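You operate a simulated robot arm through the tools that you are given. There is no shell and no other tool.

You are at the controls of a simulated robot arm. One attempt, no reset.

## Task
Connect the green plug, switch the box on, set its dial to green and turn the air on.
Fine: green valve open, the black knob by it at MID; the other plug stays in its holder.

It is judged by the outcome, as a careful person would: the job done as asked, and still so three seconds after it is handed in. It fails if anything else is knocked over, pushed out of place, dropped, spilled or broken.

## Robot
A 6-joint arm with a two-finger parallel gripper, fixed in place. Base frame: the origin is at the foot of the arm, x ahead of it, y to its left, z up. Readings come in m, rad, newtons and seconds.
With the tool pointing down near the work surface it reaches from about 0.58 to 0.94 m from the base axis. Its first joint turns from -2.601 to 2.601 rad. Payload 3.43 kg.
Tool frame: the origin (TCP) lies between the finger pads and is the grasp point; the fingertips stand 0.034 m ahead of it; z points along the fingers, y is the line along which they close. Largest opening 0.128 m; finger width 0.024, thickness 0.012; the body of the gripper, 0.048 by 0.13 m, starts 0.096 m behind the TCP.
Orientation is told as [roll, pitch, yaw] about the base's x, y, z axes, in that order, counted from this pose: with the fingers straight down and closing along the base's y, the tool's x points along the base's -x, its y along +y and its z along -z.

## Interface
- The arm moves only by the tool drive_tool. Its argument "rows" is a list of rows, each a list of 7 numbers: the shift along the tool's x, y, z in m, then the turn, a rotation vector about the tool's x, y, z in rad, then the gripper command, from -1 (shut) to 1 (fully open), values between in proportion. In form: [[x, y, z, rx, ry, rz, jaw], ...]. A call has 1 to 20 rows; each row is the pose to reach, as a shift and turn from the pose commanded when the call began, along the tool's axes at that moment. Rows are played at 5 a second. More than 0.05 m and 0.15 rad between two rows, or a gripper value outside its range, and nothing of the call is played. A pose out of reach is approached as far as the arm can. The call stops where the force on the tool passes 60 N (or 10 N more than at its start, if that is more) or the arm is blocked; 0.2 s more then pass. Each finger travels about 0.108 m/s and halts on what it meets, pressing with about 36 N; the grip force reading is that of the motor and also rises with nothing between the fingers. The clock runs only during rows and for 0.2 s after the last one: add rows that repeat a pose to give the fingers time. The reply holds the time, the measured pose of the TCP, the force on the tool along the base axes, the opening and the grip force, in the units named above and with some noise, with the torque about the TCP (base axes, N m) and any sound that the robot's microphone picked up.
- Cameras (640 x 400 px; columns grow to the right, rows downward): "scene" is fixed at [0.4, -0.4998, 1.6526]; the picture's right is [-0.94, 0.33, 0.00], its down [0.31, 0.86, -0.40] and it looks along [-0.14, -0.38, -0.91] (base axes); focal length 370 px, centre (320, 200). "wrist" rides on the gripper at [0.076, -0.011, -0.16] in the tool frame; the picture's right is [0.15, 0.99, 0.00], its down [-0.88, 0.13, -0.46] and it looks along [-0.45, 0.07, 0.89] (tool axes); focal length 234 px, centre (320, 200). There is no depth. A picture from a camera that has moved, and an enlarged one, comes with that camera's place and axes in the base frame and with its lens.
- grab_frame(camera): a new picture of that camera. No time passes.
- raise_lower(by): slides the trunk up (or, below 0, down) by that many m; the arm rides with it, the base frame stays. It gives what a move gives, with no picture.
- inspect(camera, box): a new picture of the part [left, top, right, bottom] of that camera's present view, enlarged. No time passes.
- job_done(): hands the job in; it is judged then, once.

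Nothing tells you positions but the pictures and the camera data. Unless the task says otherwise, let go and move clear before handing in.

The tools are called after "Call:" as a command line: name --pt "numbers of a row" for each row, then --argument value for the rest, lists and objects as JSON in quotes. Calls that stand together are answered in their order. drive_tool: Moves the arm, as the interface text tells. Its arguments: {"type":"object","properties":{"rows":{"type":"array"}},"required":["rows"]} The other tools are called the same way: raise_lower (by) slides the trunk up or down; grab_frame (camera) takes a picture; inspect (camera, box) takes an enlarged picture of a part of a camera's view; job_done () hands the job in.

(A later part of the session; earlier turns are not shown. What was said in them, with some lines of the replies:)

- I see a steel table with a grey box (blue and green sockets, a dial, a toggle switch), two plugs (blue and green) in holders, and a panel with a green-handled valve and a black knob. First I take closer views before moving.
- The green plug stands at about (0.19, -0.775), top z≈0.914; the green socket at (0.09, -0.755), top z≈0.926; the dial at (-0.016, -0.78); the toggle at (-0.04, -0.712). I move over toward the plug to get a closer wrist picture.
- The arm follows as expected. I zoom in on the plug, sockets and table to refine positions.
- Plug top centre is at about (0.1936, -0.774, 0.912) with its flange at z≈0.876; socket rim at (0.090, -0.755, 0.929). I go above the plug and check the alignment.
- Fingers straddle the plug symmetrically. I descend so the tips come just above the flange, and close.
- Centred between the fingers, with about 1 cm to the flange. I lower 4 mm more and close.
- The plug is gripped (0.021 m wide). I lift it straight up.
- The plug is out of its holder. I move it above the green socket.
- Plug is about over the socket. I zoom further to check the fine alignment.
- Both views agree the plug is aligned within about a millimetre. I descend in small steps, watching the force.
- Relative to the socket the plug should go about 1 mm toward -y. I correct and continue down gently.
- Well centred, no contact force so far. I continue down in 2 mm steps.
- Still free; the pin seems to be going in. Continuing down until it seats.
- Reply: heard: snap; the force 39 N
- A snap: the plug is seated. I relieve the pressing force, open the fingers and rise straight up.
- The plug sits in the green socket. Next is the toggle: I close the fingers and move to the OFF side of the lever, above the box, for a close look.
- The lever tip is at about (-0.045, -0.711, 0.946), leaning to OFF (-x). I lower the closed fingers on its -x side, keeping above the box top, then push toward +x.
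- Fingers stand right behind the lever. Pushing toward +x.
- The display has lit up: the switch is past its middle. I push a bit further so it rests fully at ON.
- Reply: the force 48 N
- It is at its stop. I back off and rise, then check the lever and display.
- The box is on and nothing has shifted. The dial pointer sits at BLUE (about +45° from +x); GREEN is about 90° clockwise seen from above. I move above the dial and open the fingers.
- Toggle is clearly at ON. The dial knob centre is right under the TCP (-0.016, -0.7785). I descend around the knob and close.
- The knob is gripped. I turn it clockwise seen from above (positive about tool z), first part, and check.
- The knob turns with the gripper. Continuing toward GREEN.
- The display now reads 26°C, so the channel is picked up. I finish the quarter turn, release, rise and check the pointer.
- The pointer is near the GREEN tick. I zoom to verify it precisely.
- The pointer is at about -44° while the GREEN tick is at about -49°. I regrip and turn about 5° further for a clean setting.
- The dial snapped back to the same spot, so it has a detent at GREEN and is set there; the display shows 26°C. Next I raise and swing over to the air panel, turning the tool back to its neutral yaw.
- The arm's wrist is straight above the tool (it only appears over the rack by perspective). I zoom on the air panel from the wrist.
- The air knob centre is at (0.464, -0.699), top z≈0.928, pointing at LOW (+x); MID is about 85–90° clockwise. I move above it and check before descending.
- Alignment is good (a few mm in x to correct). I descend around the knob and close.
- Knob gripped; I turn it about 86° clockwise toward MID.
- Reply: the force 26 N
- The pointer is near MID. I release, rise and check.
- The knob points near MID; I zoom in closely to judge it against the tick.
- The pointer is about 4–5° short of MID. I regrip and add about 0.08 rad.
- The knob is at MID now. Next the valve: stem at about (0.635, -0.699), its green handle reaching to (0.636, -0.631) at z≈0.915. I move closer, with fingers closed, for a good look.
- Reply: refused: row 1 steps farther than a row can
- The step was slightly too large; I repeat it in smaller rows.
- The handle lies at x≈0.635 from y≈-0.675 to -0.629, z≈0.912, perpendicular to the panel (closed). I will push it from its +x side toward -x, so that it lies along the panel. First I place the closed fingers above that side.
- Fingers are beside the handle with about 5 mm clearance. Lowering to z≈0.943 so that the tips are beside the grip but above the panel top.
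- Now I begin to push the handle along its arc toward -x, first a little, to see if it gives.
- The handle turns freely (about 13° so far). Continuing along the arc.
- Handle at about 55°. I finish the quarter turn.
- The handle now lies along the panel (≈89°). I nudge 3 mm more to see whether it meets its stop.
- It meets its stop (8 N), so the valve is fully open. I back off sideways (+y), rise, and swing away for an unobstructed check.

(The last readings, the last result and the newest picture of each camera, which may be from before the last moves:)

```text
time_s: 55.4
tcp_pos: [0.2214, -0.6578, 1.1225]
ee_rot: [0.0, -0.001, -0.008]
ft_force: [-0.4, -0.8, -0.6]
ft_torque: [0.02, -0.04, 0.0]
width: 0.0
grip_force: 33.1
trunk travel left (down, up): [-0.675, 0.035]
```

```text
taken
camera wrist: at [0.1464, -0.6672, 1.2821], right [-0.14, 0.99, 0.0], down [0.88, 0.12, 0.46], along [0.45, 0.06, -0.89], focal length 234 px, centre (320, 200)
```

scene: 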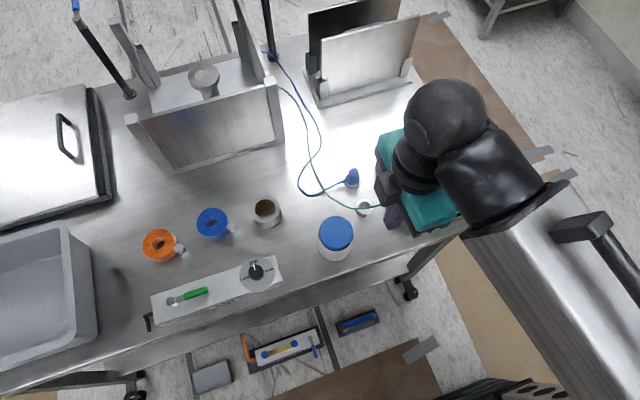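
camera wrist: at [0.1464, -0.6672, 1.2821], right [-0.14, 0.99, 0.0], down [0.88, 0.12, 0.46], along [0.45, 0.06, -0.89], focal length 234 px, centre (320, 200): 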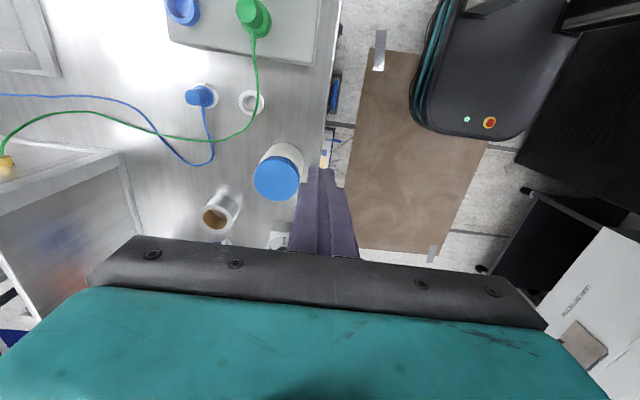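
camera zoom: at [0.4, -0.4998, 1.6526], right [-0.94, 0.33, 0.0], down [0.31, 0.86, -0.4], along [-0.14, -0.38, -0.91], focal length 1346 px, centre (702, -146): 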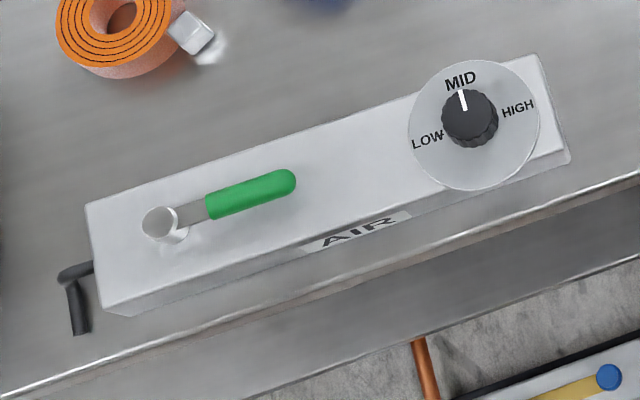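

The valve is open along the panel and the knob is at MID. I return near the starting pose to recheck the box before handing in.

Call:
drive_tool --pt "0.04 -0.005 -0.01 0 0 0 -0.5" --pt "0.08 -0.01 -0.02 0 0 0 0" --pt "0.12 -0.015 -0.04 0 0 0 0" --pt "0.165 -0.02 -0.05 0 0 0 0" --pt "0.165 -0.02 -0.05 0 0 0 0"

Call:
inspect --camera "scene" --box '[310, 120, 510, 245]'

Call:
inspect --camera "wrist" --box '[180, 10, 360, 180]'

Call:
inspect --camera "wrist" --box '[230, 40, 320, 110]'

```text
time_s: 56.6
tcp_pos: [0.0596, -0.6779, 1.1727]
ee_rot: [0.0, 0.0, -0.009]
ft_force: [-0.3, 0.0, 0.0]
ft_torque: [0.02, -0.03, 0.0]
width: 0.0641
grip_force: 0.1
trunk travel left (down, up): [-0.675, 0.035]
```

```text
3.20 times, centred on (410, 182) of scene
camera zoom: at [0.4, -0.4998, 1.6526], right [-0.94, 0.33, 0.0], down [0.31, 0.86, -0.4], along [-0.14, -0.38, -0.91], focal length 1184 px, centre (32, 256)
```

zoom: 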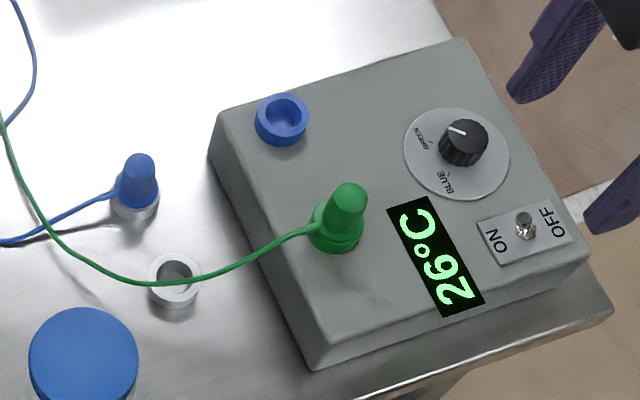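

```text
2.35 times, centred on (270, 95) of wrist
camera zoom: at [-0.0166, -0.6871, 1.3318], right [-0.14, 0.99, 0.0], down [0.88, 0.12, 0.46], along [0.45, 0.06, -0.89], focal length 551 px, centre (438, 447)
```

zoom: 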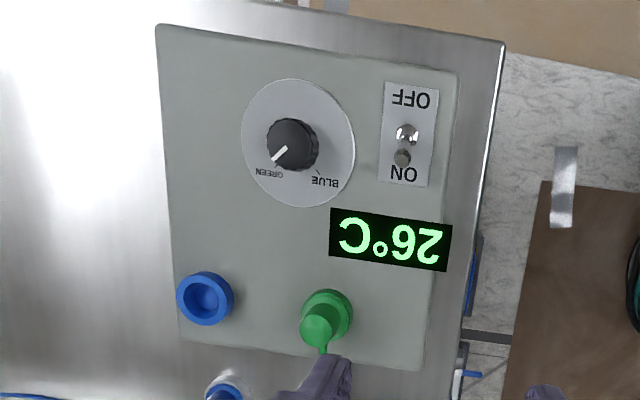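

```text
5.71 times, centred on (275, 75) of wrist
camera zoom: at [-0.0166, -0.6871, 1.3318], right [-0.14, 0.99, 0.0], down [0.88, 0.12, 0.46], along [0.45, 0.06, -0.89], focal length 1338 px, centre (577, 914)
```

zoom: 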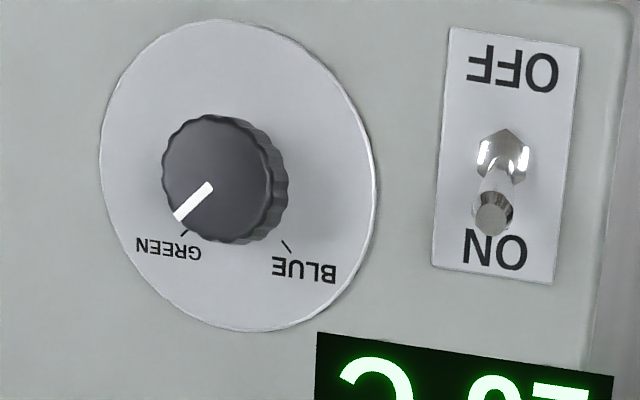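

The green plug is seated and the switch is at ON. The dial points at GREEN and the display reads 26°C. The valve is open, the black knob is at MID, the blue plug is still in its holder, and nothing else has moved. I hand in the job.

Call:
job_done

```text
The job is handed in.
```

I finished every step and handed the job in; no verdict came back with the hand-in. My last pictures, taken just before, showed:

- **Green plug:** it is in the green socket, and I heard it snap in.
- **Switch:** the box is on, with the lever at ON and the display lit.
- **Dial:** the pointer is at GREEN and the display reads 26°C.
- **Air:** the green valve is turned along the panel to its stop, which I take to be fully open. The black knob beside it points to MID.
- **Other plug:** the blue plug is still in its holder.

I saw nothing knocked over or out of place. The gripper had let go and was back near its starting position.
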